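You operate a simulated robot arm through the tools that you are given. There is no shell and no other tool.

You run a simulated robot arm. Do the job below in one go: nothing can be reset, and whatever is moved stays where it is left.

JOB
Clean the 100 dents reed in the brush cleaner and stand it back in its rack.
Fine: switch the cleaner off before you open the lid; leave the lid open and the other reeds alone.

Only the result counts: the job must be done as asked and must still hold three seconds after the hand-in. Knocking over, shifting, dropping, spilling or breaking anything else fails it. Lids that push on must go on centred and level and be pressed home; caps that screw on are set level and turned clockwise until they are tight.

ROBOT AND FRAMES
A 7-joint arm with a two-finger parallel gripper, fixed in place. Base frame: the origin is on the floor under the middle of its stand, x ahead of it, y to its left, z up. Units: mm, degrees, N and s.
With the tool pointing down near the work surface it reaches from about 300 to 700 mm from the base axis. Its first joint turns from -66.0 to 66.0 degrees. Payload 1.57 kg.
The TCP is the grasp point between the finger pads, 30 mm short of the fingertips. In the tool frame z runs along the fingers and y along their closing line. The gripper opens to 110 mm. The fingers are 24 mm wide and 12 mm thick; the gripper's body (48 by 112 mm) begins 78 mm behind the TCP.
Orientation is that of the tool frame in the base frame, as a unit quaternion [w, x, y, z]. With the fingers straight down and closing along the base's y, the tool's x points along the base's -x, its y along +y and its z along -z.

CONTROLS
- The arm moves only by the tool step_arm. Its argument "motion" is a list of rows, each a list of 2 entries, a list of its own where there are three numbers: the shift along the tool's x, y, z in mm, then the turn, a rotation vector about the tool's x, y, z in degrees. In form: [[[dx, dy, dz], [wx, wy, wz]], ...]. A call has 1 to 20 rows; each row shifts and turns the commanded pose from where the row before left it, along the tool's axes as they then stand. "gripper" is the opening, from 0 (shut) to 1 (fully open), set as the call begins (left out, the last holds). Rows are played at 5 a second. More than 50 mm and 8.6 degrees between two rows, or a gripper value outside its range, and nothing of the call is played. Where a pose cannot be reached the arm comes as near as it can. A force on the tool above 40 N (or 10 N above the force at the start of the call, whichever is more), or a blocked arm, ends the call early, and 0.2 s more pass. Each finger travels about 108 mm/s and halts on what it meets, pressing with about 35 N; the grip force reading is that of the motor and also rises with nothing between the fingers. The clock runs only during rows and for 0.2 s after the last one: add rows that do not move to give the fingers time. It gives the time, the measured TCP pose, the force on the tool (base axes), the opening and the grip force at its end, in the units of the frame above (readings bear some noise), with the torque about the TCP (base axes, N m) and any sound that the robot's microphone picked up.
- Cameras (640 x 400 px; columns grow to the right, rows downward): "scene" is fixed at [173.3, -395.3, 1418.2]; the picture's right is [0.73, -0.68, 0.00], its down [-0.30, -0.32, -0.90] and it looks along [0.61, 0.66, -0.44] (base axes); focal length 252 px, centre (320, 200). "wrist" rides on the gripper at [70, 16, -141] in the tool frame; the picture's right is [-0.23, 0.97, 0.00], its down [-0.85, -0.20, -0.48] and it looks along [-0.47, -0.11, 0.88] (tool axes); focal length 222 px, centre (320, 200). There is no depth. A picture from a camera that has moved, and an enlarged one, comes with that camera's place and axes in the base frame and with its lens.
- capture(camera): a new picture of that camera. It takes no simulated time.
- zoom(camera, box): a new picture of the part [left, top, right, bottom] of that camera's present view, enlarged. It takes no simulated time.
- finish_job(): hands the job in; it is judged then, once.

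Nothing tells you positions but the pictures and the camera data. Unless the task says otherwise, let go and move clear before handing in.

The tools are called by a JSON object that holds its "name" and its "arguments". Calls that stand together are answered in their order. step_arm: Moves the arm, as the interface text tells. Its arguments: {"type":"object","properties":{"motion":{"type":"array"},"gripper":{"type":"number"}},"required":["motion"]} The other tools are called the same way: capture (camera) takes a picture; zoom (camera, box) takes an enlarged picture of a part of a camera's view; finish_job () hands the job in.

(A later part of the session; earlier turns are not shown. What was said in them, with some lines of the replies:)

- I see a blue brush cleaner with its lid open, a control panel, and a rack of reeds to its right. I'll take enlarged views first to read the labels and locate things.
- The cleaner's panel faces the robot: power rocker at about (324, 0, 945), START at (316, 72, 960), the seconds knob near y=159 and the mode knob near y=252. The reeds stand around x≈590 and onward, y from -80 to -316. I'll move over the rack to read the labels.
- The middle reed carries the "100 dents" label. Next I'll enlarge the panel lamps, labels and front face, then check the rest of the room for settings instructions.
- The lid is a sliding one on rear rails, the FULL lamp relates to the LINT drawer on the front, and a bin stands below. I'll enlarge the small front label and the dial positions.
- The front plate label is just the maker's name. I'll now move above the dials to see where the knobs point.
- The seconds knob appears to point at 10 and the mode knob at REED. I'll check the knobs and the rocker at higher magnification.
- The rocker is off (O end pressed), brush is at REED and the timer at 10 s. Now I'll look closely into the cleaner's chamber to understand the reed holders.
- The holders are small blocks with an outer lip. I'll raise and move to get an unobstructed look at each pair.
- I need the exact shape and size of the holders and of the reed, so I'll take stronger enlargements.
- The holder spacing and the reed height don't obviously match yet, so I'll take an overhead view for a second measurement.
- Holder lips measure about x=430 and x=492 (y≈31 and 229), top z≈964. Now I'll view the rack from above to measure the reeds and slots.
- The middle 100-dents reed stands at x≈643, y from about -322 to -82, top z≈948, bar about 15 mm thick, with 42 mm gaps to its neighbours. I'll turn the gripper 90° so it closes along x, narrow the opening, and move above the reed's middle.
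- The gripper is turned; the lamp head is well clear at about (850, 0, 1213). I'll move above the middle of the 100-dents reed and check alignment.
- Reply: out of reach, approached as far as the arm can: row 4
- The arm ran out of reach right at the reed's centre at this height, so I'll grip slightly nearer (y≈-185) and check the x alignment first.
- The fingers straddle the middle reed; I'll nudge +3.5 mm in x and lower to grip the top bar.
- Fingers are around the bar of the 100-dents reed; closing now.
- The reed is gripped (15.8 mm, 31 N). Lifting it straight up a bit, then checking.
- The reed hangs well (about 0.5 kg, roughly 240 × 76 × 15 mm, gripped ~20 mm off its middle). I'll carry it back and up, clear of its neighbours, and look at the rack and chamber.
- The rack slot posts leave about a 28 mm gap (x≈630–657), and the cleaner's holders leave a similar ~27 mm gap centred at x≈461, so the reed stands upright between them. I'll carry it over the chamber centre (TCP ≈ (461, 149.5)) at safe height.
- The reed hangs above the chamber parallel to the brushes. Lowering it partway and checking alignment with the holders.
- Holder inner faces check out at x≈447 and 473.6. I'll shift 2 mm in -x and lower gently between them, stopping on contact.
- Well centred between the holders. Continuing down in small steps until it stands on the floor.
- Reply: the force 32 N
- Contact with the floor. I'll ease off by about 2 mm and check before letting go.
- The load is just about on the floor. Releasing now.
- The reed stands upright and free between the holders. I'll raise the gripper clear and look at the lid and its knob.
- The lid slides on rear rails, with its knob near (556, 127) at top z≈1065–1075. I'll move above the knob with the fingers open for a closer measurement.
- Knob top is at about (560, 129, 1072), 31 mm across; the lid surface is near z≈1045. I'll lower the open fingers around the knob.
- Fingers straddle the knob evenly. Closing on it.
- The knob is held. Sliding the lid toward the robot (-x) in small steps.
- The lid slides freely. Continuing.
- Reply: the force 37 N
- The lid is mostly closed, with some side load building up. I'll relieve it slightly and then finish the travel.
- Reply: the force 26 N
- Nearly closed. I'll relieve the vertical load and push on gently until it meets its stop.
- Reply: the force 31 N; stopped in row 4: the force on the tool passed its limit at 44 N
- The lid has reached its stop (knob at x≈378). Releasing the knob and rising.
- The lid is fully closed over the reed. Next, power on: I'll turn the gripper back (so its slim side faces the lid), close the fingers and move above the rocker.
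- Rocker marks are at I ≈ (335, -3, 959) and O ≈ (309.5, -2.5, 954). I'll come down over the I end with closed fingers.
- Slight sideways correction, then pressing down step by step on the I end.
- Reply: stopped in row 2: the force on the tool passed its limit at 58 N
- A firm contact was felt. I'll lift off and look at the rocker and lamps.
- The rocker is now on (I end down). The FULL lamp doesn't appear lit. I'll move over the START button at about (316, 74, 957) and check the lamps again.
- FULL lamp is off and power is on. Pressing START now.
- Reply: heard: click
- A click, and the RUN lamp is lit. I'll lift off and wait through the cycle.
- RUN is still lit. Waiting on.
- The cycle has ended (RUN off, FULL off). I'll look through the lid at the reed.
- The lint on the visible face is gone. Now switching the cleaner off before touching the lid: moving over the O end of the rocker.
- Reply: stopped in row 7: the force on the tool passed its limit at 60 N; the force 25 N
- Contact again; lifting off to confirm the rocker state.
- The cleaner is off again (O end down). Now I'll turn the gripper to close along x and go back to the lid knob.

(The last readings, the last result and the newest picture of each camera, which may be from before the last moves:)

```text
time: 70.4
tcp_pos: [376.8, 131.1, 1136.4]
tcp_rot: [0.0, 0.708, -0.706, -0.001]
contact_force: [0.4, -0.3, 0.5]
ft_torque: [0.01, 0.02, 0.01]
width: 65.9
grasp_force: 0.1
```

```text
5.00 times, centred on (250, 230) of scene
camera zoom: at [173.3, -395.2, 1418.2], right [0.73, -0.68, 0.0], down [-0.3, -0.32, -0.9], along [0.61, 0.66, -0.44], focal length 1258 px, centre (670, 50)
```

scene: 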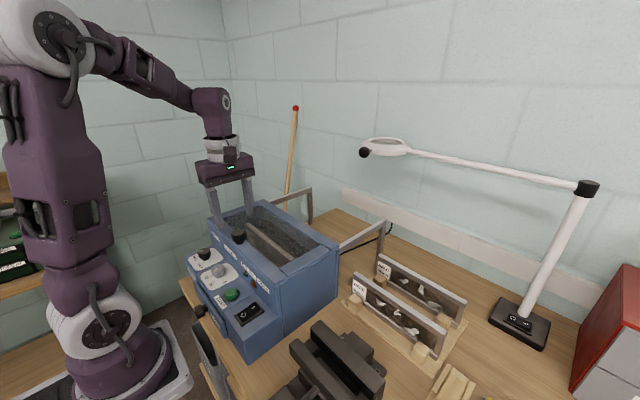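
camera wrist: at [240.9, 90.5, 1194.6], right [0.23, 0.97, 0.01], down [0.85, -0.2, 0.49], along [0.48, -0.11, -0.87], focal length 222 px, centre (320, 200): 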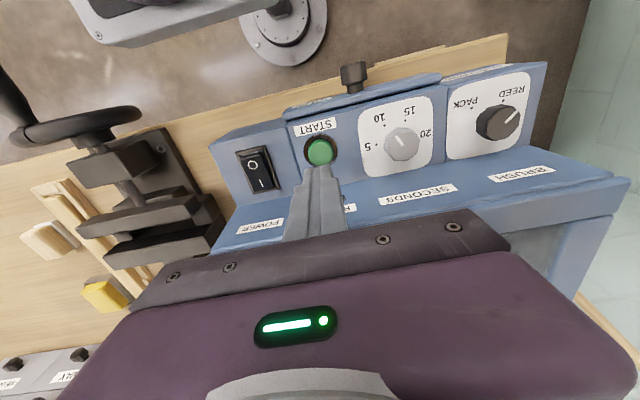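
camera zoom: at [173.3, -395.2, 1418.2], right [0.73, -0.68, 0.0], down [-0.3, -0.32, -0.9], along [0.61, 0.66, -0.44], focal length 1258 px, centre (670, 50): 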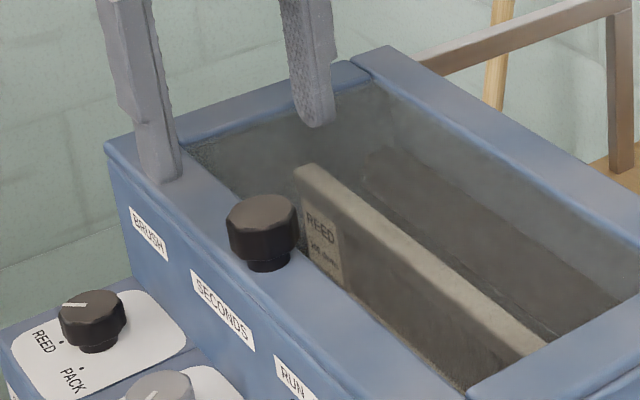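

The knob is at (379, 129). Lowering around it and gripping.

{"name": "step_arm", "arguments": {"motion": [[[1.5, -2.3, 10], [0, 0, 0]], [[0, 0, 18], [0, 0, 0]], [[0, 0, 15], [0, 0, 0]], [[0, 0, 9], [0, 0, 0]], [[0, 0, 0], [0, 0, 0]]]}}

{"name": "step_arm", "arguments": {"motion": [[[0, 0, 0], [0, 0, 0]], [[0, 0, 0], [0, 0, 0]], [[0, 0, 0], [0, 0, 0]], [[0, 0, 0], [0, 0, 0]]], "gripper": 0.2}}

{"name": "zoom", "arguments": {"camera": "scene", "box": [200, 190, 300, 270]}}

```text
time: 71.6
tcp_pos: [382.2, 127.3, 1082.1]
tcp_rot: [0.0, 0.708, -0.707, -0.001]
contact_force: [0.5, -0.1, 0.2]
ft_torque: [-0.02, 0.0, 0.02]
width: 66.1
grasp_force: 0.0
```

```text
time: 72.6
tcp_pos: [380.9, 128.3, 1082.3]
tcp_rot: [0.0, 0.708, -0.706, -0.001]
contact_force: [-3.5, 0.4, -6.7]
ft_torque: [-0.06, -0.35, 0.06]
width: 32.5
grasp_force: 40.9
```

```text
5.00 times, centred on (250, 230) of scene
camera zoom: at [173.2, -395.2, 1418.2], right [0.73, -0.68, 0.0], down [-0.3, -0.32, -0.9], along [0.61, 0.66, -0.44], focal length 1258 px, centre (670, 50)
```

zoom: 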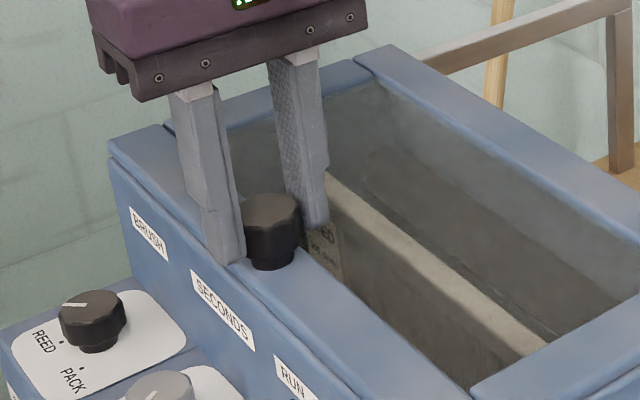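

Gripped. Sliding the lid back (+x) with small steps.

{"name": "step_arm", "arguments": {"motion": [[[0, -5, 0], [0, 0, 0]], [[0, -10, 0], [0, 0, 0]], [[0, -12, 0], [0, 0, 0]], [[0, -12, 0], [0, 0, 0]], [[0, -12, 0], [0, 0, 0]], [[0, -12, 0], [0, 0, 0]], [[0, 0, 0], [0, 0, 0]]]}}

```text
time: 74.2
tcp_pos: [444.6, 128.8, 1081.6]
tcp_rot: [0.0, 0.708, -0.706, 0.0]
contact_force: [0.1, -10.7, 11.5]
ft_torque: [-1.02, -0.23, -0.06]
width: 32.4
grasp_force: 41.3
```

{"name": "step_arm", "arguments": {"motion": [[[0.5, -12, -0.4], [0, 0, 0]], [[0, -12, 0], [0, 0, 0]], [[0, -12, 0], [0, 0, 0]], [[0, -12, 0], [0, 0, 0]], [[0, -12, 0], [0, 0, 0]], [[0, 0, 0], [0, 0, 0]]]}}

```text
time: 75.6
tcp_pos: [505.3, 130.2, 1081.5]
tcp_rot: [0.001, -0.707, 0.707, 0.0]
contact_force: [0.6, -17.0, -1.1]
ft_torque: [-0.71, -0.41, 0.05]
width: 32.8
grasp_force: 41.2
```

{"name": "step_arm", "arguments": {"motion": [[[0.8, -10, 0], [0, 0, 0]], [[0, -12, 0], [0, 0, 0]], [[0, -12, 0], [0, 0, 0]], [[0, -10, 0], [0, 0, 0]], [[0, 0, 0], [0, 0, 0]]]}}

{"name": "zoom", "arguments": {"camera": "scene", "box": [200, 180, 390, 300]}}

```text
time: 76.8
tcp_pos: [547.8, 129.0, 1082.2]
tcp_rot: [-0.001, 0.709, -0.705, -0.002]
contact_force: [-0.7, 1.0, -15.8]
ft_torque: [0.44, -0.48, 0.01]
width: 32.4
grasp_force: 41.1
```

```text
3.33 times, centred on (295, 240) of scene
camera zoom: at [173.5, -395.2, 1418.2], right [0.73, -0.68, 0.0], down [-0.3, -0.32, -0.9], along [0.61, 0.66, -0.44], focal length 839 px, centre (403, 67)
```

zoom: 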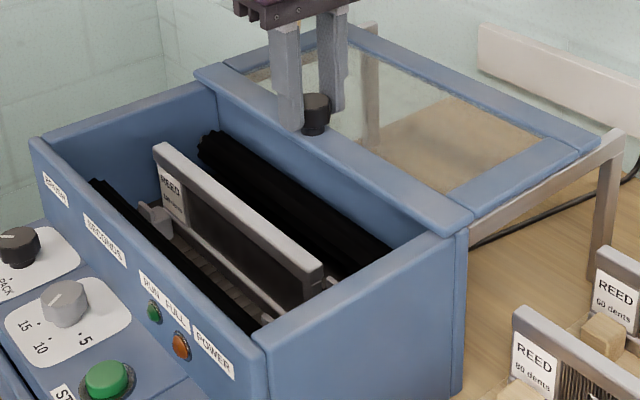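

The lint is gone and the lid is nearly fully open. Finishing its travel to the original position.

{"name": "step_arm", "arguments": {"motion": [[[0, -4, 0.5], [0, 0, 0]], [[0, -4, 0], [0, 0, 0]], [[0, -3, 0], [0, 0, 0]], [[0, -2, 0], [0, 0, 0]], [[0, 0, 0], [0, 0, 0]]]}}

{"name": "zoom", "arguments": {"camera": "scene", "box": [200, 180, 390, 300]}}

```text
time: 78.0
tcp_pos: [561.4, 128.9, 1082.8]
tcp_rot: [-0.001, 0.708, -0.706, -0.002]
contact_force: [0.6, 16.2, -0.1]
ft_torque: [1.13, 0.53, 0.02]
width: 32.5
grasp_force: 40.9
```

```text
3.33 times, centred on (295, 240) of scene
camera zoom: at [173.3, -394.8, 1418.3], right [0.73, -0.68, 0.0], down [-0.3, -0.32, -0.9], along [0.61, 0.66, -0.44], focal length 839 px, centre (403, 67)
```

zoom: 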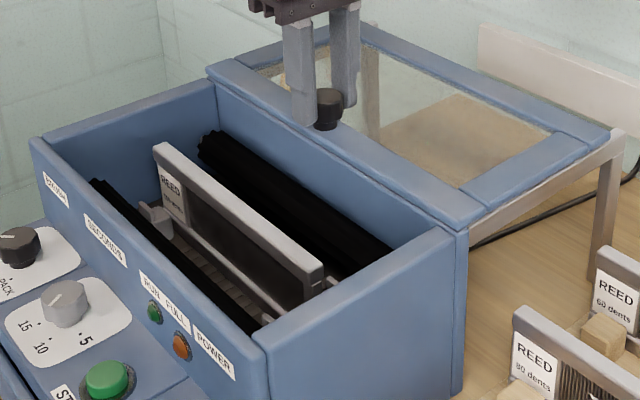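

The lid is fully open again. Releasing the knob and rising.

{"name": "step_arm", "arguments": {"motion": [[[0, 0, 0], [0, 0, 0]], [[0, 0, 0], [0, 0, 0]], [[0, 0, 0], [0, 0, 0]], [[0, 0, -20], [0, 0, 0]], [[0, 0, -40], [0, 0, 0]], [[0, 0, 0], [0, 0, 0]]], "gripper": 0.6}}

{"name": "capture", "arguments": {"camera": "wrist"}}

{"name": "zoom", "arguments": {"camera": "scene", "box": [235, 210, 315, 275]}}

{"name": "zoom", "arguments": {"camera": "scene", "box": [190, 180, 400, 330]}}

```text
time: 79.4
tcp_pos: [562.3, 127.8, 1140.1]
tcp_rot: [0.001, 0.708, -0.706, -0.001]
contact_force: [0.3, 0.7, -0.9]
ft_torque: [-0.01, 0.0, 0.02]
width: 65.9
grasp_force: 0.0
```

```text
taken
camera wrist: at [545.8, 59.1, 1282.2], right [-0.97, 0.23, 0.0], down [0.2, 0.85, 0.48], along [0.11, 0.47, -0.88], focal length 222 px, centre (320, 200)
```

wrist: 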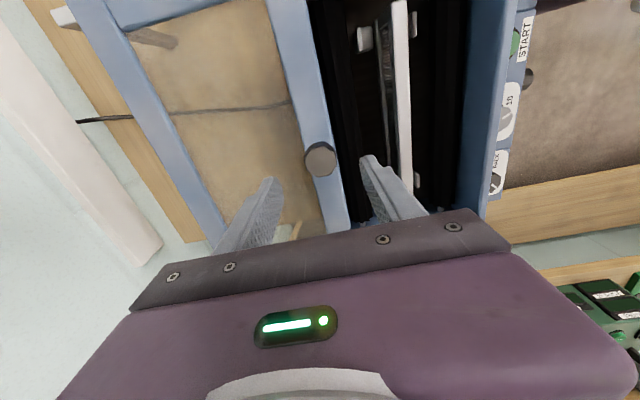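

```text
6.15 times, centred on (275, 242) of scene
camera zoom: at [173.3, -395.3, 1418.2], right [0.73, -0.68, 0.0], down [-0.3, -0.32, -0.9], along [0.61, 0.66, -0.44], focal length 1549 px, centre (597, -62)
```

zoom: 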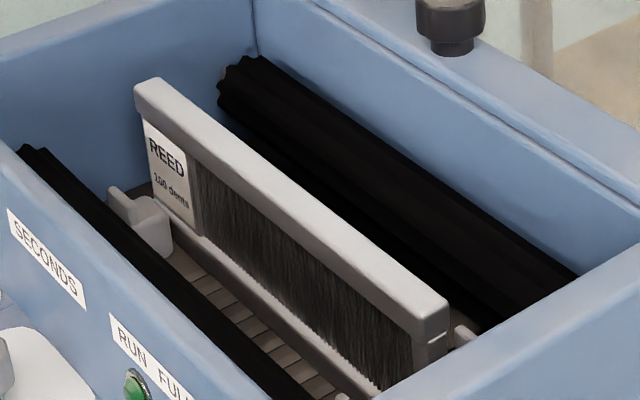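

```text
2.67 times, centred on (295, 255) of scene
camera zoom: at [173.3, -395.3, 1418.2], right [0.73, -0.68, 0.0], down [-0.3, -0.32, -0.9], along [0.61, 0.66, -0.44], focal length 671 px, centre (387, 53)
```

zoom: 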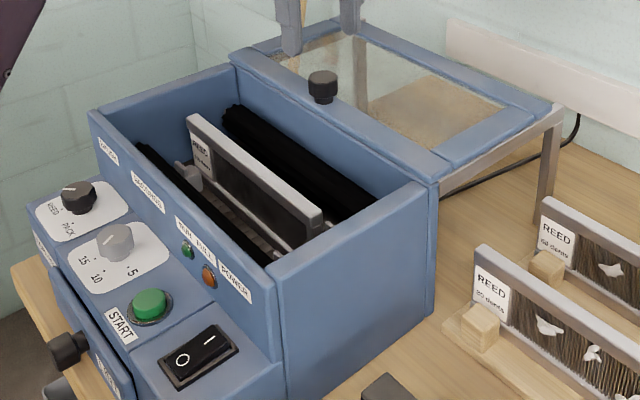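

The front face is clean. Checking the rear face from here as well.

{"name": "zoom", "arguments": {"camera": "wrist", "box": [340, 0, 440, 200]}}

{"name": "zoom", "arguments": {"camera": "wrist", "box": [360, 0, 430, 90]}}

```text
2.00 times, centred on (390, 100) of wrist
camera zoom: at [545.8, 59.1, 1282.2], right [-0.97, 0.23, 0.0], down [0.2, 0.85, 0.48], along [0.11, 0.47, -0.88], focal length 444 px, centre (180, 400)
```

zoom: 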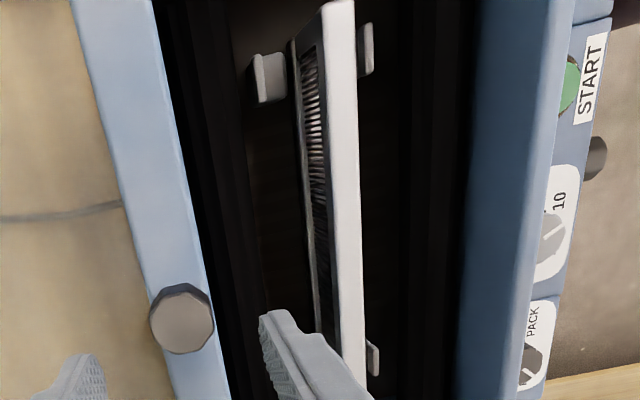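

```text
4.44 times, centred on (395, 45) of wrist
camera zoom: at [545.8, 59.1, 1282.2], right [-0.97, 0.23, 0.0], down [0.2, 0.85, 0.48], along [0.11, 0.47, -0.88], focal length 987 px, centre (-13, 889)
```

zoom: 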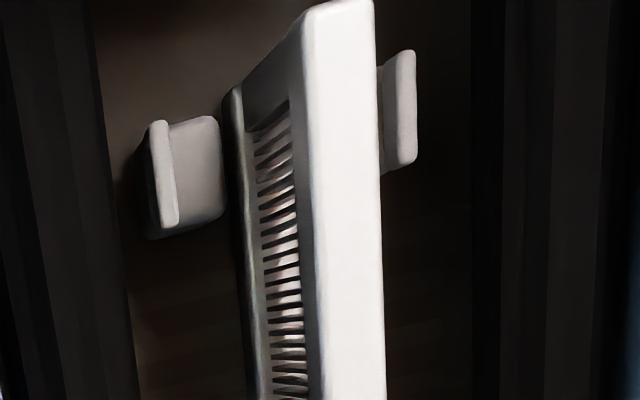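

Both faces are clean. Now moving back above the reed with a narrow opening.

{"name": "step_arm", "arguments": {"motion": [[[-7.4, 34, 0], [0, 0, 0]], [[-7.4, 34, 0], [0, 0, 0]], [[-7.4, 34, 0], [0, 0, 0]], [[0, 0, 30], [0, 0, 0]], [[0, 0, 20], [0, 0, 0]], [[0, 0, 0], [0, 0, 0]]], "gripper": 0.38}}

{"name": "zoom", "arguments": {"camera": "wrist", "box": [220, 0, 420, 220]}}

{"name": "zoom", "arguments": {"camera": "scene", "box": [220, 190, 330, 280]}}

```text
time: 80.8
tcp_pos: [460.9, 150.2, 1091.6]
tcp_rot: [-0.001, 0.707, -0.707, -0.001]
contact_force: [-0.7, 0.5, -0.9]
ft_torque: [-0.02, -0.02, -0.02]
width: 41.8
grasp_force: 0.0
```

```text
1.82 times, centred on (320, 110) of wrist
camera zoom: at [443.9, 80.7, 1232.6], right [-0.97, 0.23, 0.0], down [0.2, 0.85, 0.48], along [0.11, 0.47, -0.88], focal length 404 px, centre (320, 364)
```

zoom: 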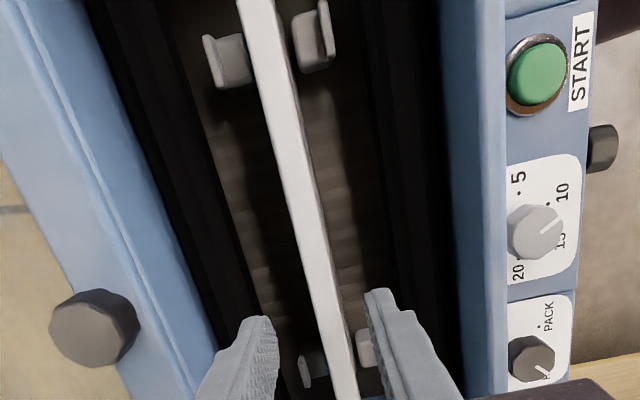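

```text
4.44 times, centred on (275, 235) of scene
camera zoom: at [173.3, -395.3, 1418.2], right [0.73, -0.68, 0.0], down [-0.3, -0.32, -0.9], along [0.61, 0.66, -0.44], focal length 1118 px, centre (520, 44)
```

zoom: 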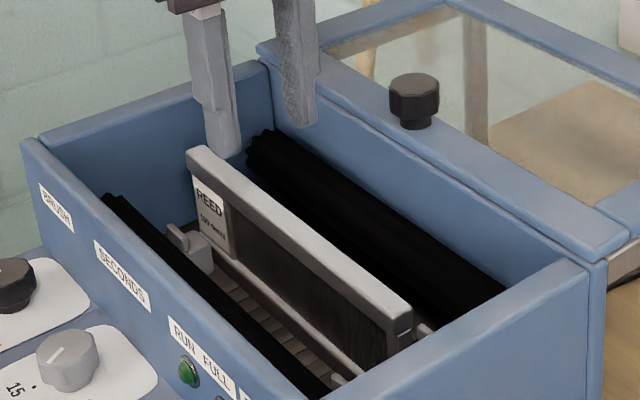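

Reed well placed between the fingers. Lowering to grip height.

{"name": "step_arm", "arguments": {"motion": [[[0, 0, 20], [0, 0, 0]], [[0, 0, 20], [0, 0, 0]], [[0, 0, 20], [0, 0, 0]], [[0, 0, 15], [0, 0, 0]], [[0, 0, 9], [0, 0, 0]], [[0, 0, 0], [0, 0, 0]]]}}

{"name": "step_arm", "arguments": {"motion": [[[0, 0, 0], [0, 0, 0]], [[0, 0, 0], [0, 0, 0]], [[0, 0, 0], [0, 0, 0]], [[0, 0, 0], [0, 0, 0]]], "gripper": 0.05}}

{"name": "zoom", "arguments": {"camera": "scene", "box": [220, 190, 330, 280]}}

{"name": "zoom", "arguments": {"camera": "wrist", "box": [220, 0, 420, 220]}}

```text
time: 82.2
tcp_pos: [459.2, 151.6, 1007.3]
tcp_rot: [0.0, 0.708, -0.706, -0.001]
contact_force: [-0.8, -0.1, -0.3]
ft_torque: [0.0, -0.03, 0.0]
width: 42.0
grasp_force: 0.1
```

```text
time: 83.2
tcp_pos: [459.6, 152.6, 1006.8]
tcp_rot: [0.0, 0.707, -0.707, -0.001]
contact_force: [-0.8, -0.2, -0.5]
ft_torque: [0.07, 0.03, 0.03]
width: 15.7
grasp_force: 31.0
```

```text
4.44 times, centred on (275, 235) of scene
camera zoom: at [173.3, -395.2, 1418.2], right [0.73, -0.68, 0.0], down [-0.3, -0.32, -0.9], along [0.61, 0.66, -0.44], focal length 1118 px, centre (520, 44)
```

zoom: 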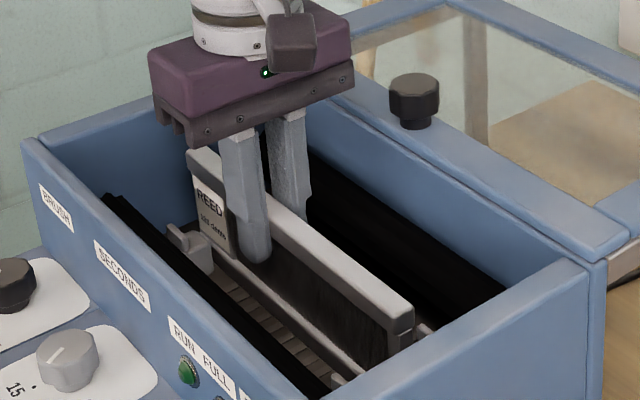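

```text
1.82 times, centred on (320, 110) of wrist
camera zoom: at [443.4, 82.4, 1148.3], right [-0.97, 0.23, 0.0], down [0.2, 0.85, 0.48], along [0.11, 0.47, -0.88], focal length 404 px, centre (320, 364)
```

zoom: 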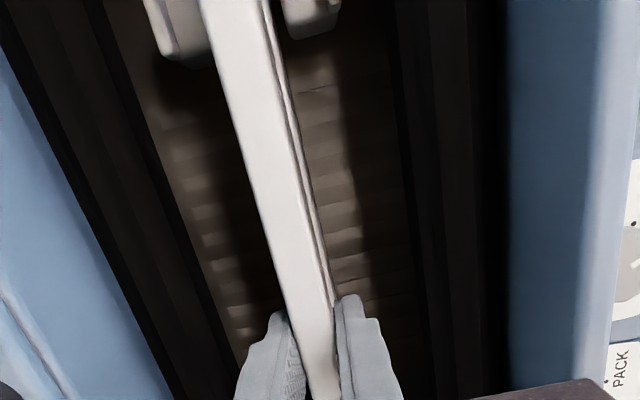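

Gripped. Lifting straight out of the chamber.

{"name": "step_arm", "arguments": {"motion": [[[0, 0, -8], [0, 0, 0]], [[0, 0, -15], [0, 0, 0]], [[0, 0, -25], [0, 0, 0]], [[0, 0, -30], [0, 0, 0]], [[0, 0, -35], [0, 0, 0]], [[0, 0, -32], [0, 0, 0]], [[0, 0, 0], [0, 0, 0]]]}}

{"name": "zoom", "arguments": {"camera": "scene", "box": [205, 140, 345, 285]}}

```text
time: 84.8
tcp_pos: [458.5, 152.5, 1152.6]
tcp_rot: [-0.001, 0.708, -0.706, -0.002]
contact_force: [0.3, 0.5, -3.8]
ft_torque: [0.07, 0.01, -0.01]
width: 15.7
grasp_force: 31.5
```

```text
2.76 times, centred on (275, 212) of scene
camera zoom: at [173.3, -395.2, 1418.2], right [0.73, -0.68, 0.0], down [-0.3, -0.32, -0.9], along [0.61, 0.66, -0.44], focal length 694 px, centre (444, 166)
```

zoom: 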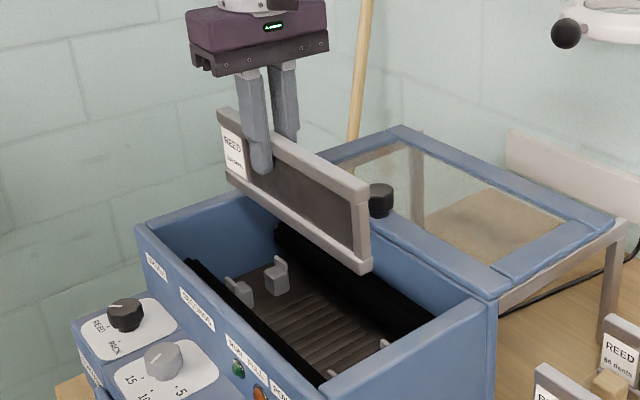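

The reed is out and clean. Carrying it back toward the rack at height.

{"name": "step_arm", "arguments": {"motion": [[[20, -1, 0], [0, 0, 0]], [[40, -1.5, 0], [0, 0, 0]], [[45, -1.5, 0], [0, 0, 0]], [[45, -1.5, 0], [0, 0, 0]], [[45, -1.5, 0], [0, 0, 0]], [[45, -1.5, 0], [0, 0, 0]], [[45, -1.5, 0], [0, 0, 0]], [[30, -1, 0], [0, 0, 0]], [[15, 0, 0], [0, 0, 0]], [[0, 0, 0], [0, 0, 0]]]}}

{"name": "capture", "arguments": {"camera": "scene"}}

```text
time: 87.0
tcp_pos: [472.9, -182.3, 1152.2]
tcp_rot: [-0.001, 0.708, -0.707, 0.0]
contact_force: [0.0, 0.0, -2.9]
ft_torque: [0.06, -0.01, 0.02]
width: 15.8
grasp_force: 31.3
```

```text
taken
```

scene: 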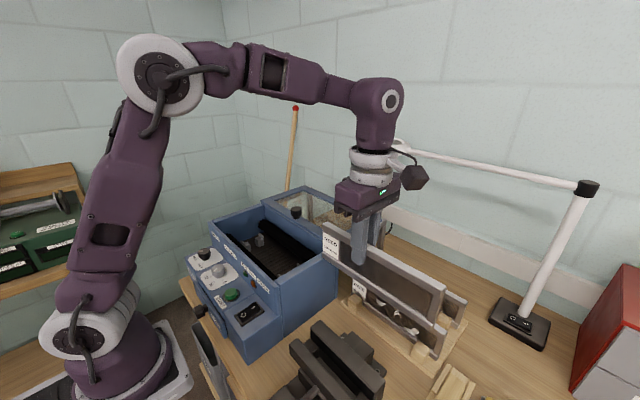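

{"name": "step_arm", "arguments": {"motion": [[[-1, -36, 10], [0, 0, 0]], [[-1, -36, 20], [0, 0, 0]], [[-1, -36, 24], [0, 0, 0]], [[0, -36, 24], [0, 0, 0]], [[0, -20, 16], [0, 0, 0]], [[0, 0, 0], [0, 0, 0]]]}}

{"name": "zoom", "arguments": {"camera": "scene", "box": [340, 200, 480, 360]}}

{"name": "zoom", "arguments": {"camera": "wrist", "box": [190, 0, 410, 220]}}

```text
time: 88.4
tcp_pos: [637.0, -174.0, 1060.4]
tcp_rot: [-0.001, 0.708, -0.706, -0.001]
contact_force: [0.0, -0.3, -4.0]
ft_torque: [0.1, -0.02, 0.03]
width: 15.7
grasp_force: 30.8
```

```text
2.50 times, centred on (410, 280) of scene
camera zoom: at [173.4, -395.3, 1418.1], right [0.73, -0.68, 0.0], down [-0.3, -0.32, -0.9], along [0.61, 0.66, -0.44], focal length 629 px, centre (95, 0)
```

zoom: 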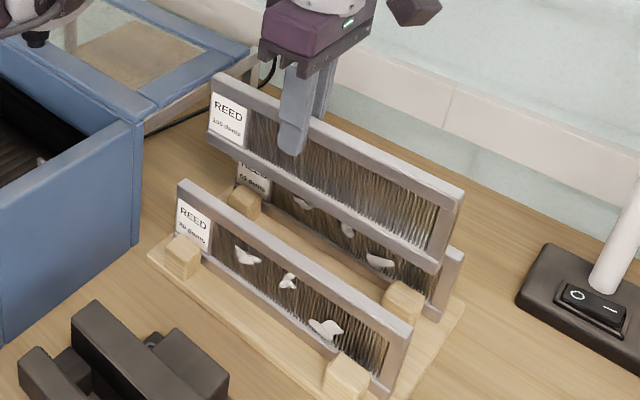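

```text
1.82 times, centred on (300, 110) of wrist
camera zoom: at [620.5, -243.7, 1201.6], right [-0.97, 0.23, 0.0], down [0.2, 0.85, 0.48], along [0.11, 0.47, -0.88], focal length 404 px, centre (356, 364)
```

zoom: 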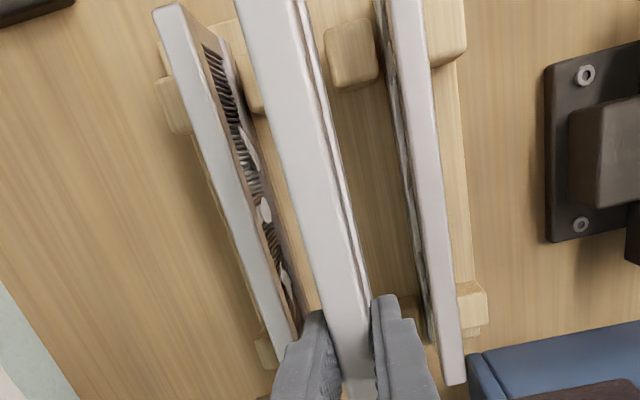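

Aligning over the middle slot: +4.5 mm in x, -5 mm in y, and lowering a bit (still above the neighbours).

{"name": "step_arm", "arguments": {"motion": [[[2.5, -2, 10], [0, 0, 0]], [[2.5, -2.5, 8], [0, 0, 0]], [[0, 0, 0], [0, 0, 0]]]}}

{"name": "zoom", "arguments": {"camera": "wrist", "box": [190, 0, 410, 220]}}

{"name": "zoom", "arguments": {"camera": "scene", "box": [350, 230, 470, 360]}}

```text
time: 89.2
tcp_pos: [638.9, -180.1, 1042.1]
tcp_rot: [0.0, 0.708, -0.706, -0.001]
contact_force: [-1.0, -0.1, -4.0]
ft_torque: [0.12, -0.03, 0.02]
width: 15.9
grasp_force: 31.0
```

```text
1.82 times, centred on (300, 110) of wrist
camera zoom: at [622.9, -249.2, 1183.6], right [-0.97, 0.23, 0.0], down [0.2, 0.85, 0.48], along [0.11, 0.47, -0.88], focal length 404 px, centre (356, 364)
```

zoom: 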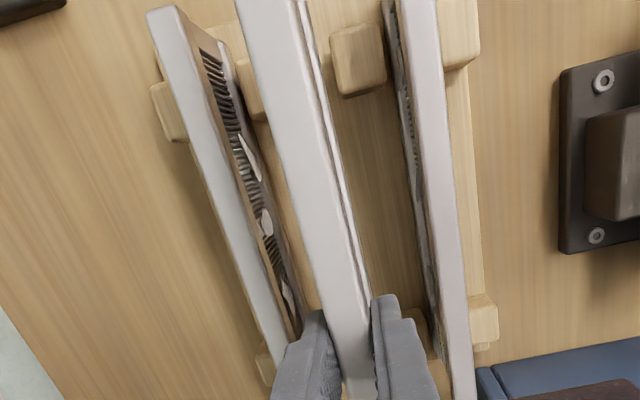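

```text
3.08 times, centred on (410, 295) of scene
camera zoom: at [173.4, -395.3, 1418.1], right [0.73, -0.68, 0.0], down [-0.3, -0.32, -0.9], along [0.61, 0.66, -0.44], focal length 774 px, centre (43, -92)
```

zoom: 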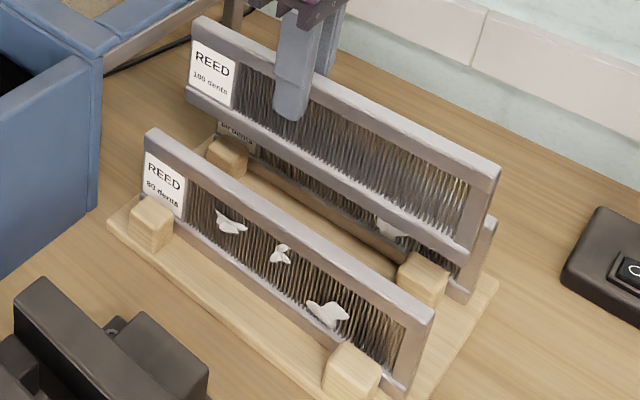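

{"name": "step_arm", "arguments": {"motion": [[[0, -3.2, 4], [0, 0, 0]], [[0, 0, 0], [0, 0, 0]]]}}

{"name": "step_arm", "arguments": {"motion": [[[0, 0, 0], [0, 0, 0]]]}}

{"name": "step_arm", "arguments": {"motion": [[[0, 0, 0], [0, 0, 0]]]}}

{"name": "zoom", "arguments": {"camera": "wrist", "box": [230, 0, 370, 120]}}

```text
time: 89.8
tcp_pos: [642.6, -177.7, 1038.1]
tcp_rot: [0.0, 0.708, -0.706, 0.0]
contact_force: [0.9, 0.4, -4.2]
ft_torque: [0.09, 0.03, 0.0]
width: 16.0
grasp_force: 31.7
```

```text
time: 90.2
tcp_pos: [642.2, -180.1, 1038.2]
tcp_rot: [-0.001, 0.708, -0.706, -0.002]
contact_force: [-0.2, -0.7, -4.0]
ft_torque: [0.1, 0.0, -0.01]
width: 15.9
grasp_force: 31.2
```

```text
time: 90.6
tcp_pos: [642.0, -180.1, 1039.3]
tcp_rot: [-0.001, 0.708, -0.706, -0.002]
contact_force: [0.0, -1.0, -2.9]
ft_torque: [0.08, -0.02, 0.0]
width: 15.7
grasp_force: 31.7
```

```text
3.33 times, centred on (300, 60) of wrist
camera zoom: at [626.0, -249.0, 1179.6], right [-0.97, 0.23, 0.0], down [0.2, 0.85, 0.48], along [0.11, 0.47, -0.88], focal length 740 px, centre (387, 667)
```

zoom: 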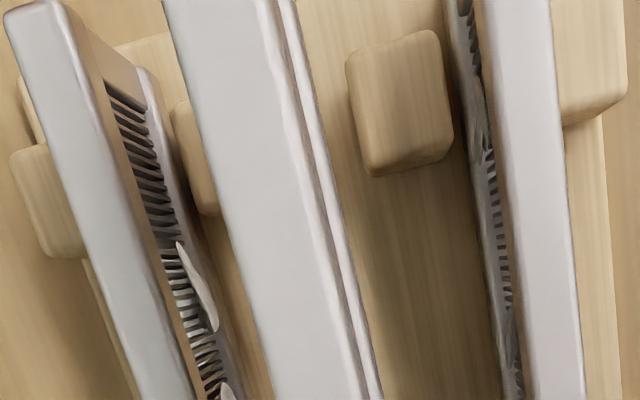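

Centred over the slot (x≈642). Descending into the slot.

{"name": "step_arm", "arguments": {"motion": [[[0, 0, 8], [0, 0, 0]], [[0, 0, 8], [0, 0, 0]], [[0, 0, 8], [0, 0, 0]], [[0, 0, 8], [0, 0, 0]], [[0, 0, 8], [0, 0, 0]], [[0, 0, 8], [0, 0, 0]], [[0, 0, 0], [0, 0, 0]]]}}

{"name": "zoom", "arguments": {"camera": "wrist", "box": [220, 0, 400, 200]}}

{"name": "zoom", "arguments": {"camera": "scene", "box": [350, 230, 470, 360]}}

```text
time: 92.2
tcp_pos: [643.1, -180.9, 989.1]
tcp_rot: [-0.001, 0.708, -0.706, -0.002]
contact_force: [0.5, 0.5, -4.0]
ft_torque: [0.1, -0.03, 0.0]
width: 15.9
grasp_force: 31.2
```

```text
2.00 times, centred on (310, 100) of wrist
camera zoom: at [626.2, -249.7, 1131.3], right [-0.97, 0.23, 0.0], down [0.2, 0.85, 0.48], along [0.11, 0.47, -0.88], focal length 444 px, centre (340, 400)
```

zoom: 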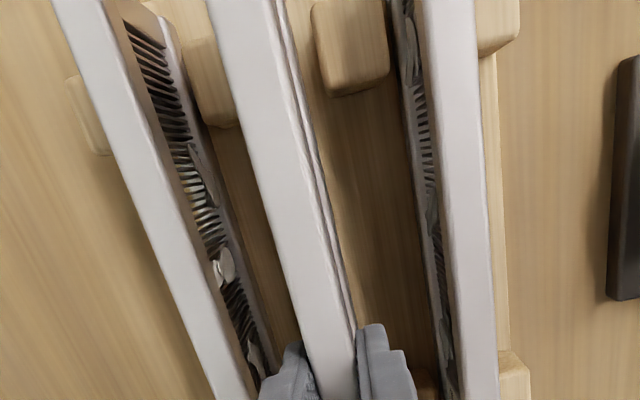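

```text
3.08 times, centred on (410, 295) of scene
camera zoom: at [173.4, -395.3, 1418.1], right [0.73, -0.68, 0.0], down [-0.3, -0.32, -0.9], along [0.61, 0.66, -0.44], focal length 774 px, centre (43, -92)
```

zoom: 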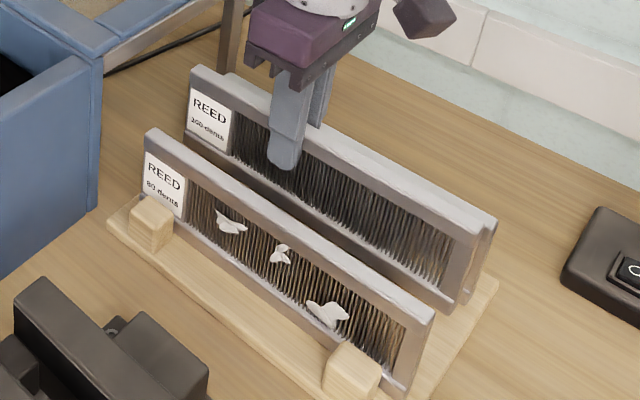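

{"name": "step_arm", "arguments": {"motion": [[[0, 0, 6], [0, 0, 0]], [[0, 0, 6], [0, 0, 0]], [[0, 0, 6], [0, 0, 0]], [[0, 0, 5], [0, 0, 0]], [[0, 0, 0], [0, 0, 0]]]}}

{"name": "zoom", "arguments": {"camera": "wrist", "box": [220, 0, 400, 200]}}

```text
time: 93.4
tcp_pos: [643.2, -179.8, 967.8]
tcp_rot: [0.0, 0.708, -0.706, -0.001]
contact_force: [0.2, -0.4, -3.9]
ft_torque: [0.07, -0.03, 0.01]
width: 16.0
grasp_force: 31.7
```

```text
2.00 times, centred on (310, 100) of wrist
camera zoom: at [626.5, -249.7, 1108.1], right [-0.97, 0.23, 0.0], down [0.2, 0.85, 0.48], along [0.11, 0.47, -0.88], focal length 444 px, centre (340, 400)
```

zoom: 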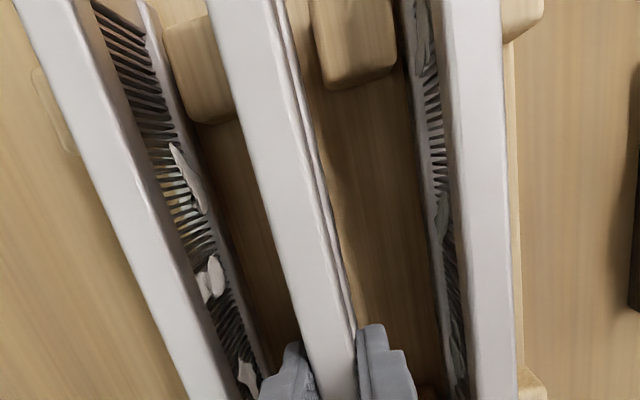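

Sitting between the posts. Lowering in small steps until it stands.

{"name": "step_arm", "arguments": {"motion": [[[0, 0, 3], [0, 0, 0]], [[0, 0, 3], [0, 0, 0]], [[0, 0, 2], [0, 0, 0]], [[0, 0, 2], [0, 0, 0]], [[0, 0, 0], [0, 0, 0]]]}}

{"name": "step_arm", "arguments": {"motion": [[[0, 0, 1.5], [0, 0, 0]], [[0, 0, 1.5], [0, 0, 0]], [[0, 0, 0], [0, 0, 0]]]}}

```text
time: 94.6
tcp_pos: [643.1, -179.8, 956.0]
tcp_rot: [-0.001, 0.708, -0.707, -0.001]
contact_force: [-0.1, 0.2, -4.5]
ft_torque: [0.06, -0.02, 0.0]
width: 15.8
grasp_force: 31.5
```

```text
time: 95.4
tcp_pos: [642.9, -181.9, 954.0]
tcp_rot: [0.001, 0.707, -0.707, -0.001]
contact_force: [0.9, -0.2, -3.4]
ft_torque: [0.11, -0.03, 0.02]
width: 15.8
grasp_force: 31.4
```

{"name": "step_arm", "arguments": {"motion": [[[0, 0, 1], [0, 0, 0]], [[0, 0, 1], [0, 0, 0]], [[0, 0, 0], [0, 0, 0]]]}}

```text
time: 96.2
tcp_pos: [643.2, -181.4, 953.1]
tcp_rot: [-0.001, 0.708, -0.706, 0.001]
contact_force: [-2.8, 1.7, 21.4]
ft_torque: [0.76, 0.31, -0.04]
width: 15.8
grasp_force: 31.6
```

Contact with the rack board. Easing off 1 mm, then releasing.

{"name": "step_arm", "arguments": {"motion": [[[0, 0, -1], [0, 0, 0]], [[0, 0, 0], [0, 0, 0]]]}}

{"name": "zoom", "arguments": {"camera": "scene", "box": [350, 230, 470, 360]}}

{"name": "zoom", "arguments": {"camera": "wrist", "box": [220, 0, 400, 200]}}

```text
time: 96.8
tcp_pos: [644.0, -181.3, 953.3]
tcp_rot: [-0.001, 0.708, -0.706, 0.001]
contact_force: [-0.1, 0.1, 18.8]
ft_torque: [0.13, 0.0, 0.0]
width: 16.0
grasp_force: 31.1
```

```text
3.08 times, centred on (410, 295) of scene
camera zoom: at [172.9, -395.1, 1418.2], right [0.73, -0.68, 0.0], down [-0.3, -0.32, -0.9], along [0.61, 0.66, -0.44], focal length 774 px, centre (43, -92)
```

zoom: 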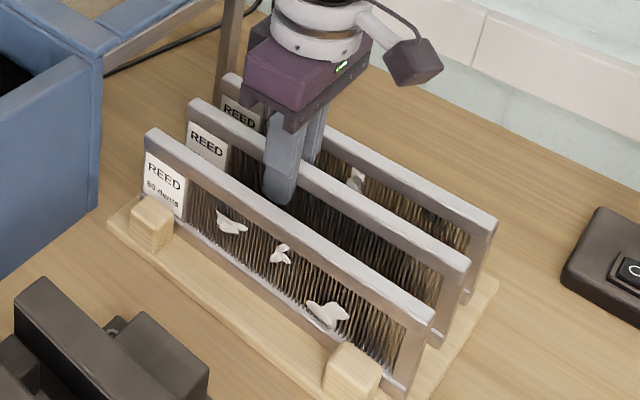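

```text
2.00 times, centred on (310, 100) of wrist
camera zoom: at [626.6, -250.0, 1094.1], right [-0.97, 0.23, 0.0], down [0.2, 0.86, 0.48], along [0.11, 0.47, -0.88], focal length 444 px, centre (340, 400)
```

zoom: 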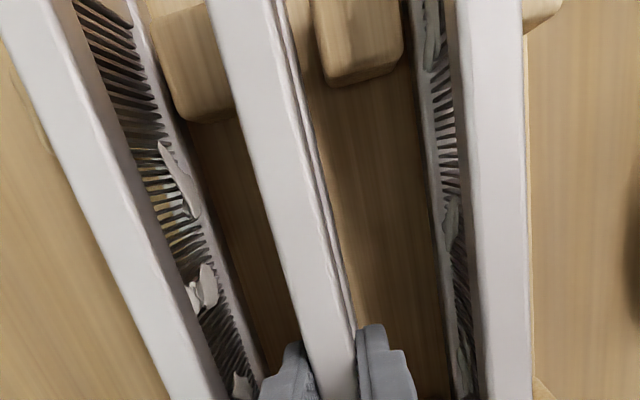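

{"name": "step_arm", "arguments": {"motion": [[[0, 0, -0.7], [0, 0, 0]], [[0, 0, 0], [0, 0, 0]]]}}

{"name": "step_arm", "arguments": {"motion": [[[0, 0, 0], [0, 0, 0]], [[0, 0, 0], [0, 0, 0]], [[0, 0, 0], [0, 0, 0]]], "gripper": 0.36}}

{"name": "zoom", "arguments": {"camera": "wrist", "box": [220, 0, 400, 200]}}

{"name": "zoom", "arguments": {"camera": "scene", "box": [350, 230, 470, 360]}}

```text
time: 97.4
tcp_pos: [643.0, -180.3, 952.5]
tcp_rot: [0.001, 0.708, -0.706, 0.0]
contact_force: [4.9, -0.3, 17.4]
ft_torque: [-0.52, -0.32, -0.01]
width: 15.7
grasp_force: 31.3
```

```text
time: 98.2
tcp_pos: [642.4, -181.5, 951.8]
tcp_rot: [0.0, 0.707, -0.707, -0.001]
contact_force: [0.2, 0.3, -0.2]
ft_torque: [0.01, 0.0, 0.01]
width: 39.6
grasp_force: 0.1
```

```text
2.00 times, centred on (310, 100) of wrist
camera zoom: at [626.4, -250.0, 1093.4], right [-0.97, 0.23, 0.0], down [0.2, 0.85, 0.48], along [0.11, 0.47, -0.88], focal length 444 px, centre (340, 400)
```

zoom: 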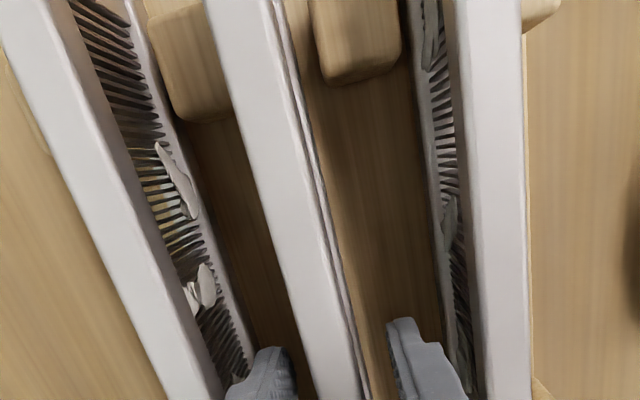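

```text
3.08 times, centred on (410, 295) of scene
camera zoom: at [173.3, -395.3, 1418.2], right [0.73, -0.68, 0.0], down [-0.3, -0.32, -0.9], along [0.61, 0.66, -0.44], focal length 774 px, centre (43, -92)
```

zoom: 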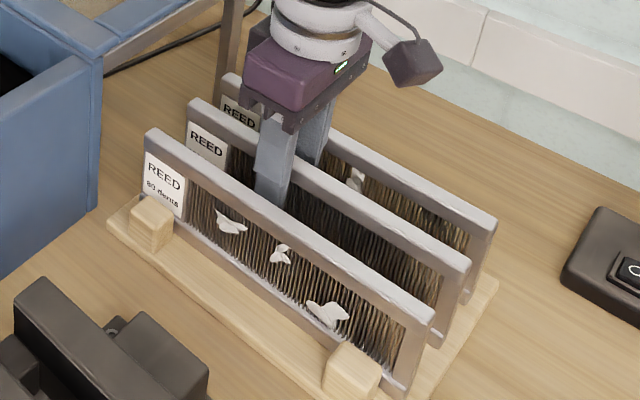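

The reed stands free in its slot. Raising the gripper straight up and clear.

{"name": "step_arm", "arguments": {"motion": [[[0, 0, -10], [0, 0, 0]], [[0, 0, -15], [0, 0, 0]], [[0, 0, -20], [0, 0, 0]], [[0, 0, -20], [0, 0, 0]], [[0, 0, -20], [0, 0, 0]], [[0, 0, 0], [0, 0, 0]]]}}

{"name": "step_arm", "arguments": {"motion": [[[0, 30, -20], [0, 0, 0]], [[0, 36, -24], [0, 0, 0]], [[0, 36, -24], [0, 0, 0]], [[0, 36, -20], [0, 0, 0]], [[0, 0, 0], [0, 0, 0]]]}}

{"name": "capture", "arguments": {"camera": "scene"}}

{"name": "zoom", "arguments": {"camera": "scene", "box": [340, 240, 480, 370]}}

{"name": "capture", "arguments": {"camera": "wrist"}}

```text
time: 99.6
tcp_pos: [645.2, -181.9, 1039.7]
tcp_rot: [0.0, 0.708, -0.706, -0.002]
contact_force: [0.0, -0.3, 0.6]
ft_torque: [-0.01, 0.0, -0.05]
width: 39.9
grasp_force: 0.1
```

```text
time: 100.8
tcp_pos: [505.2, -181.1, 1128.9]
tcp_rot: [0.0, 0.708, -0.706, -0.002]
contact_force: [0.5, -0.6, 0.0]
ft_torque: [0.03, 0.01, -0.02]
width: 39.7
grasp_force: 0.1
```

```text
taken
```

scene: 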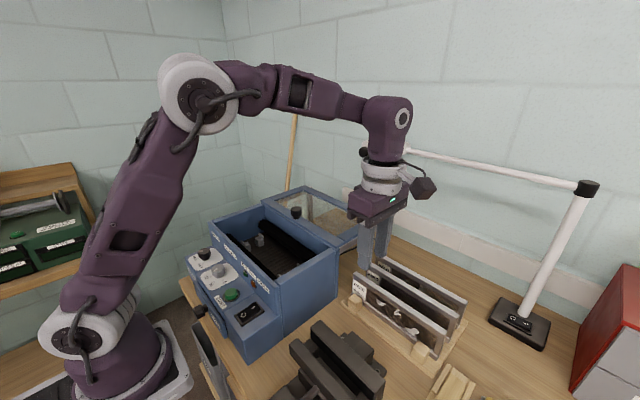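

```text
3.08 times, centred on (410, 305) of scene
camera zoom: at [173.3, -395.3, 1418.2], right [0.73, -0.68, 0.0], down [-0.3, -0.32, -0.9], along [0.61, 0.66, -0.44], focal length 774 px, centre (43, -123)
```

zoom: 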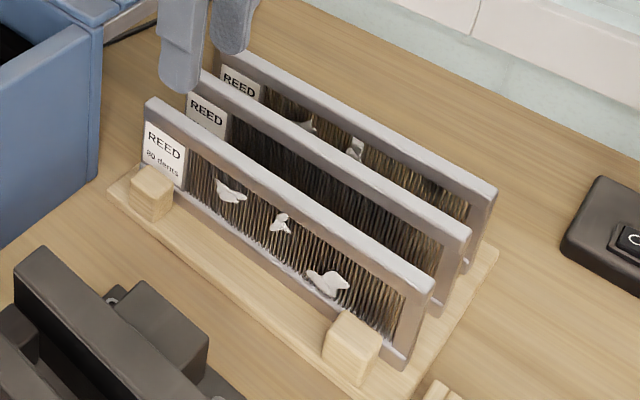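

```text
taken
camera wrist: at [488.1, -250.4, 1269.7], right [-0.97, 0.23, 0.0], down [0.2, 0.85, 0.48], along [0.11, 0.47, -0.88], focal length 222 px, centre (320, 200)
```

wrist: 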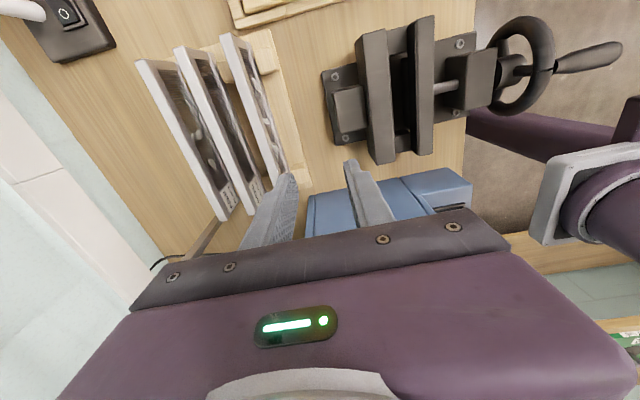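

The reed is back in its slot. A final check of the rack, the rocker and the lid.

{"name": "zoom", "arguments": {"camera": "wrist", "box": [120, 20, 320, 230]}}

{"name": "zoom", "arguments": {"camera": "scene", "box": [180, 180, 400, 340]}}

{"name": "zoom", "arguments": {"camera": "scene", "box": [400, 290, 480, 360]}}

```text
1.90 times, centred on (220, 125) of wrist
camera zoom: at [488.1, -250.4, 1269.7], right [-0.97, 0.23, 0.0], down [0.2, 0.85, 0.48], along [0.11, 0.47, -0.88], focal length 423 px, centre (510, 343)
```

zoom: 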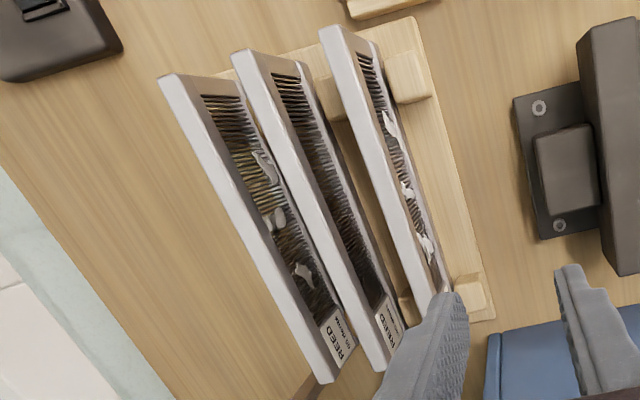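

```text
2.50 times, centred on (290, 260) of scene
camera zoom: at [173.3, -395.3, 1418.2], right [0.73, -0.68, 0.0], down [-0.3, -0.32, -0.9], along [0.61, 0.66, -0.44], focal length 629 px, centre (395, 50)
```

zoom: 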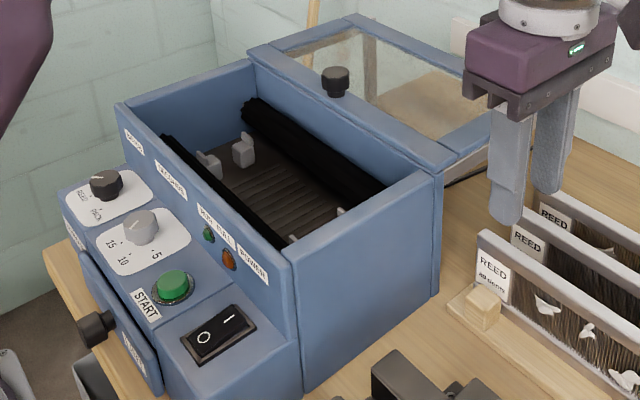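

```text
5.71 times, centred on (440, 325) of scene
camera zoom: at [173.3, -395.3, 1418.2], right [0.73, -0.68, 0.0], down [-0.3, -0.32, -0.9], along [0.61, 0.66, -0.44], focal length 1438 px, centre (-366, -514)
```

zoom: 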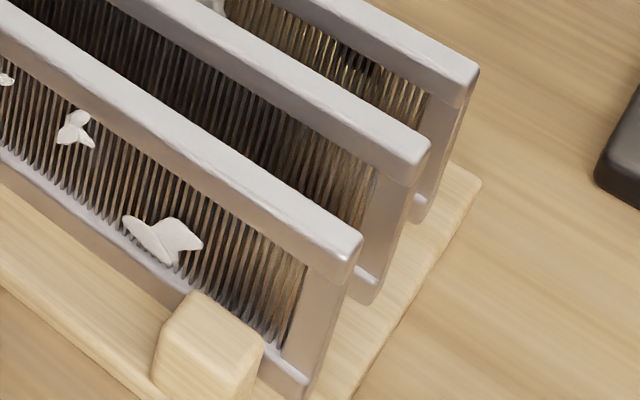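

{"name": "zoom", "arguments": {"camera": "wrist", "box": [140, 25, 270, 115]}}

{"name": "zoom", "arguments": {"camera": "scene", "box": [425, 290, 475, 340]}}

```text
4.44 times, centred on (205, 70) of wrist
camera zoom: at [488.1, -250.4, 1269.7], right [-0.97, 0.23, 0.0], down [0.2, 0.85, 0.48], along [0.11, 0.47, -0.88], focal length 987 px, centre (831, 778)
```

zoom: 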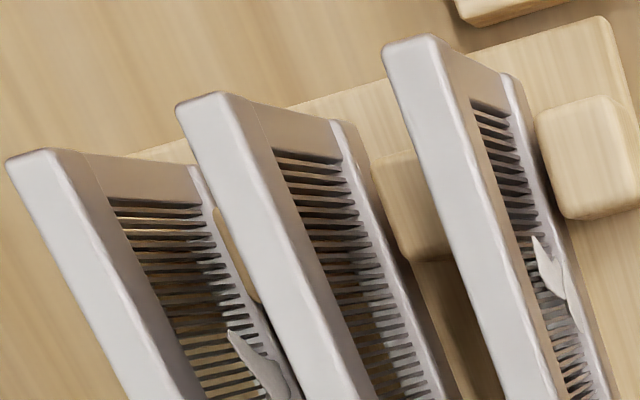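

```text
8.00 times, centred on (450, 315) of scene
camera zoom: at [173.3, -395.3, 1418.2], right [0.73, -0.68, 0.0], down [-0.3, -0.32, -0.9], along [0.61, 0.66, -0.44], focal length 2013 px, centre (-720, -720)
```

zoom: 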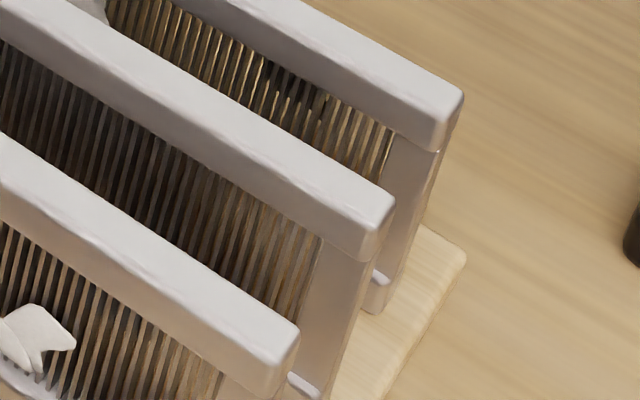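

The 100-dents reed was cleaned and now stands upright in its middle slot, level with its neighbours, which have not moved. The cleaner is off, its lid is open, and the gripper is clear, so I'm handing in the job.

{"name": "finish_job", "arguments": {}}

```text
The job is handed in.
```

The 100 dents reed has been cleaned and is standing upright in its middle slot in the rack. I checked it after the run and saw no lint left on either face.

- **Cleaner run:** it ran one 10-second cycle on the REED brush setting. Both knobs were already set that way, and I did not change them.
- **Power and lid:** I switched the cleaner off before opening the lid. It is still off, and the lid is open.
- **Other reeds:** the 80 and 60 dents reeds were not touched and are where they were.
- **Position in the slot:** the cleaned reed sits about 4 mm further back than before at one end, still between the slot's posts.

The gripper is empty and clear of everything.
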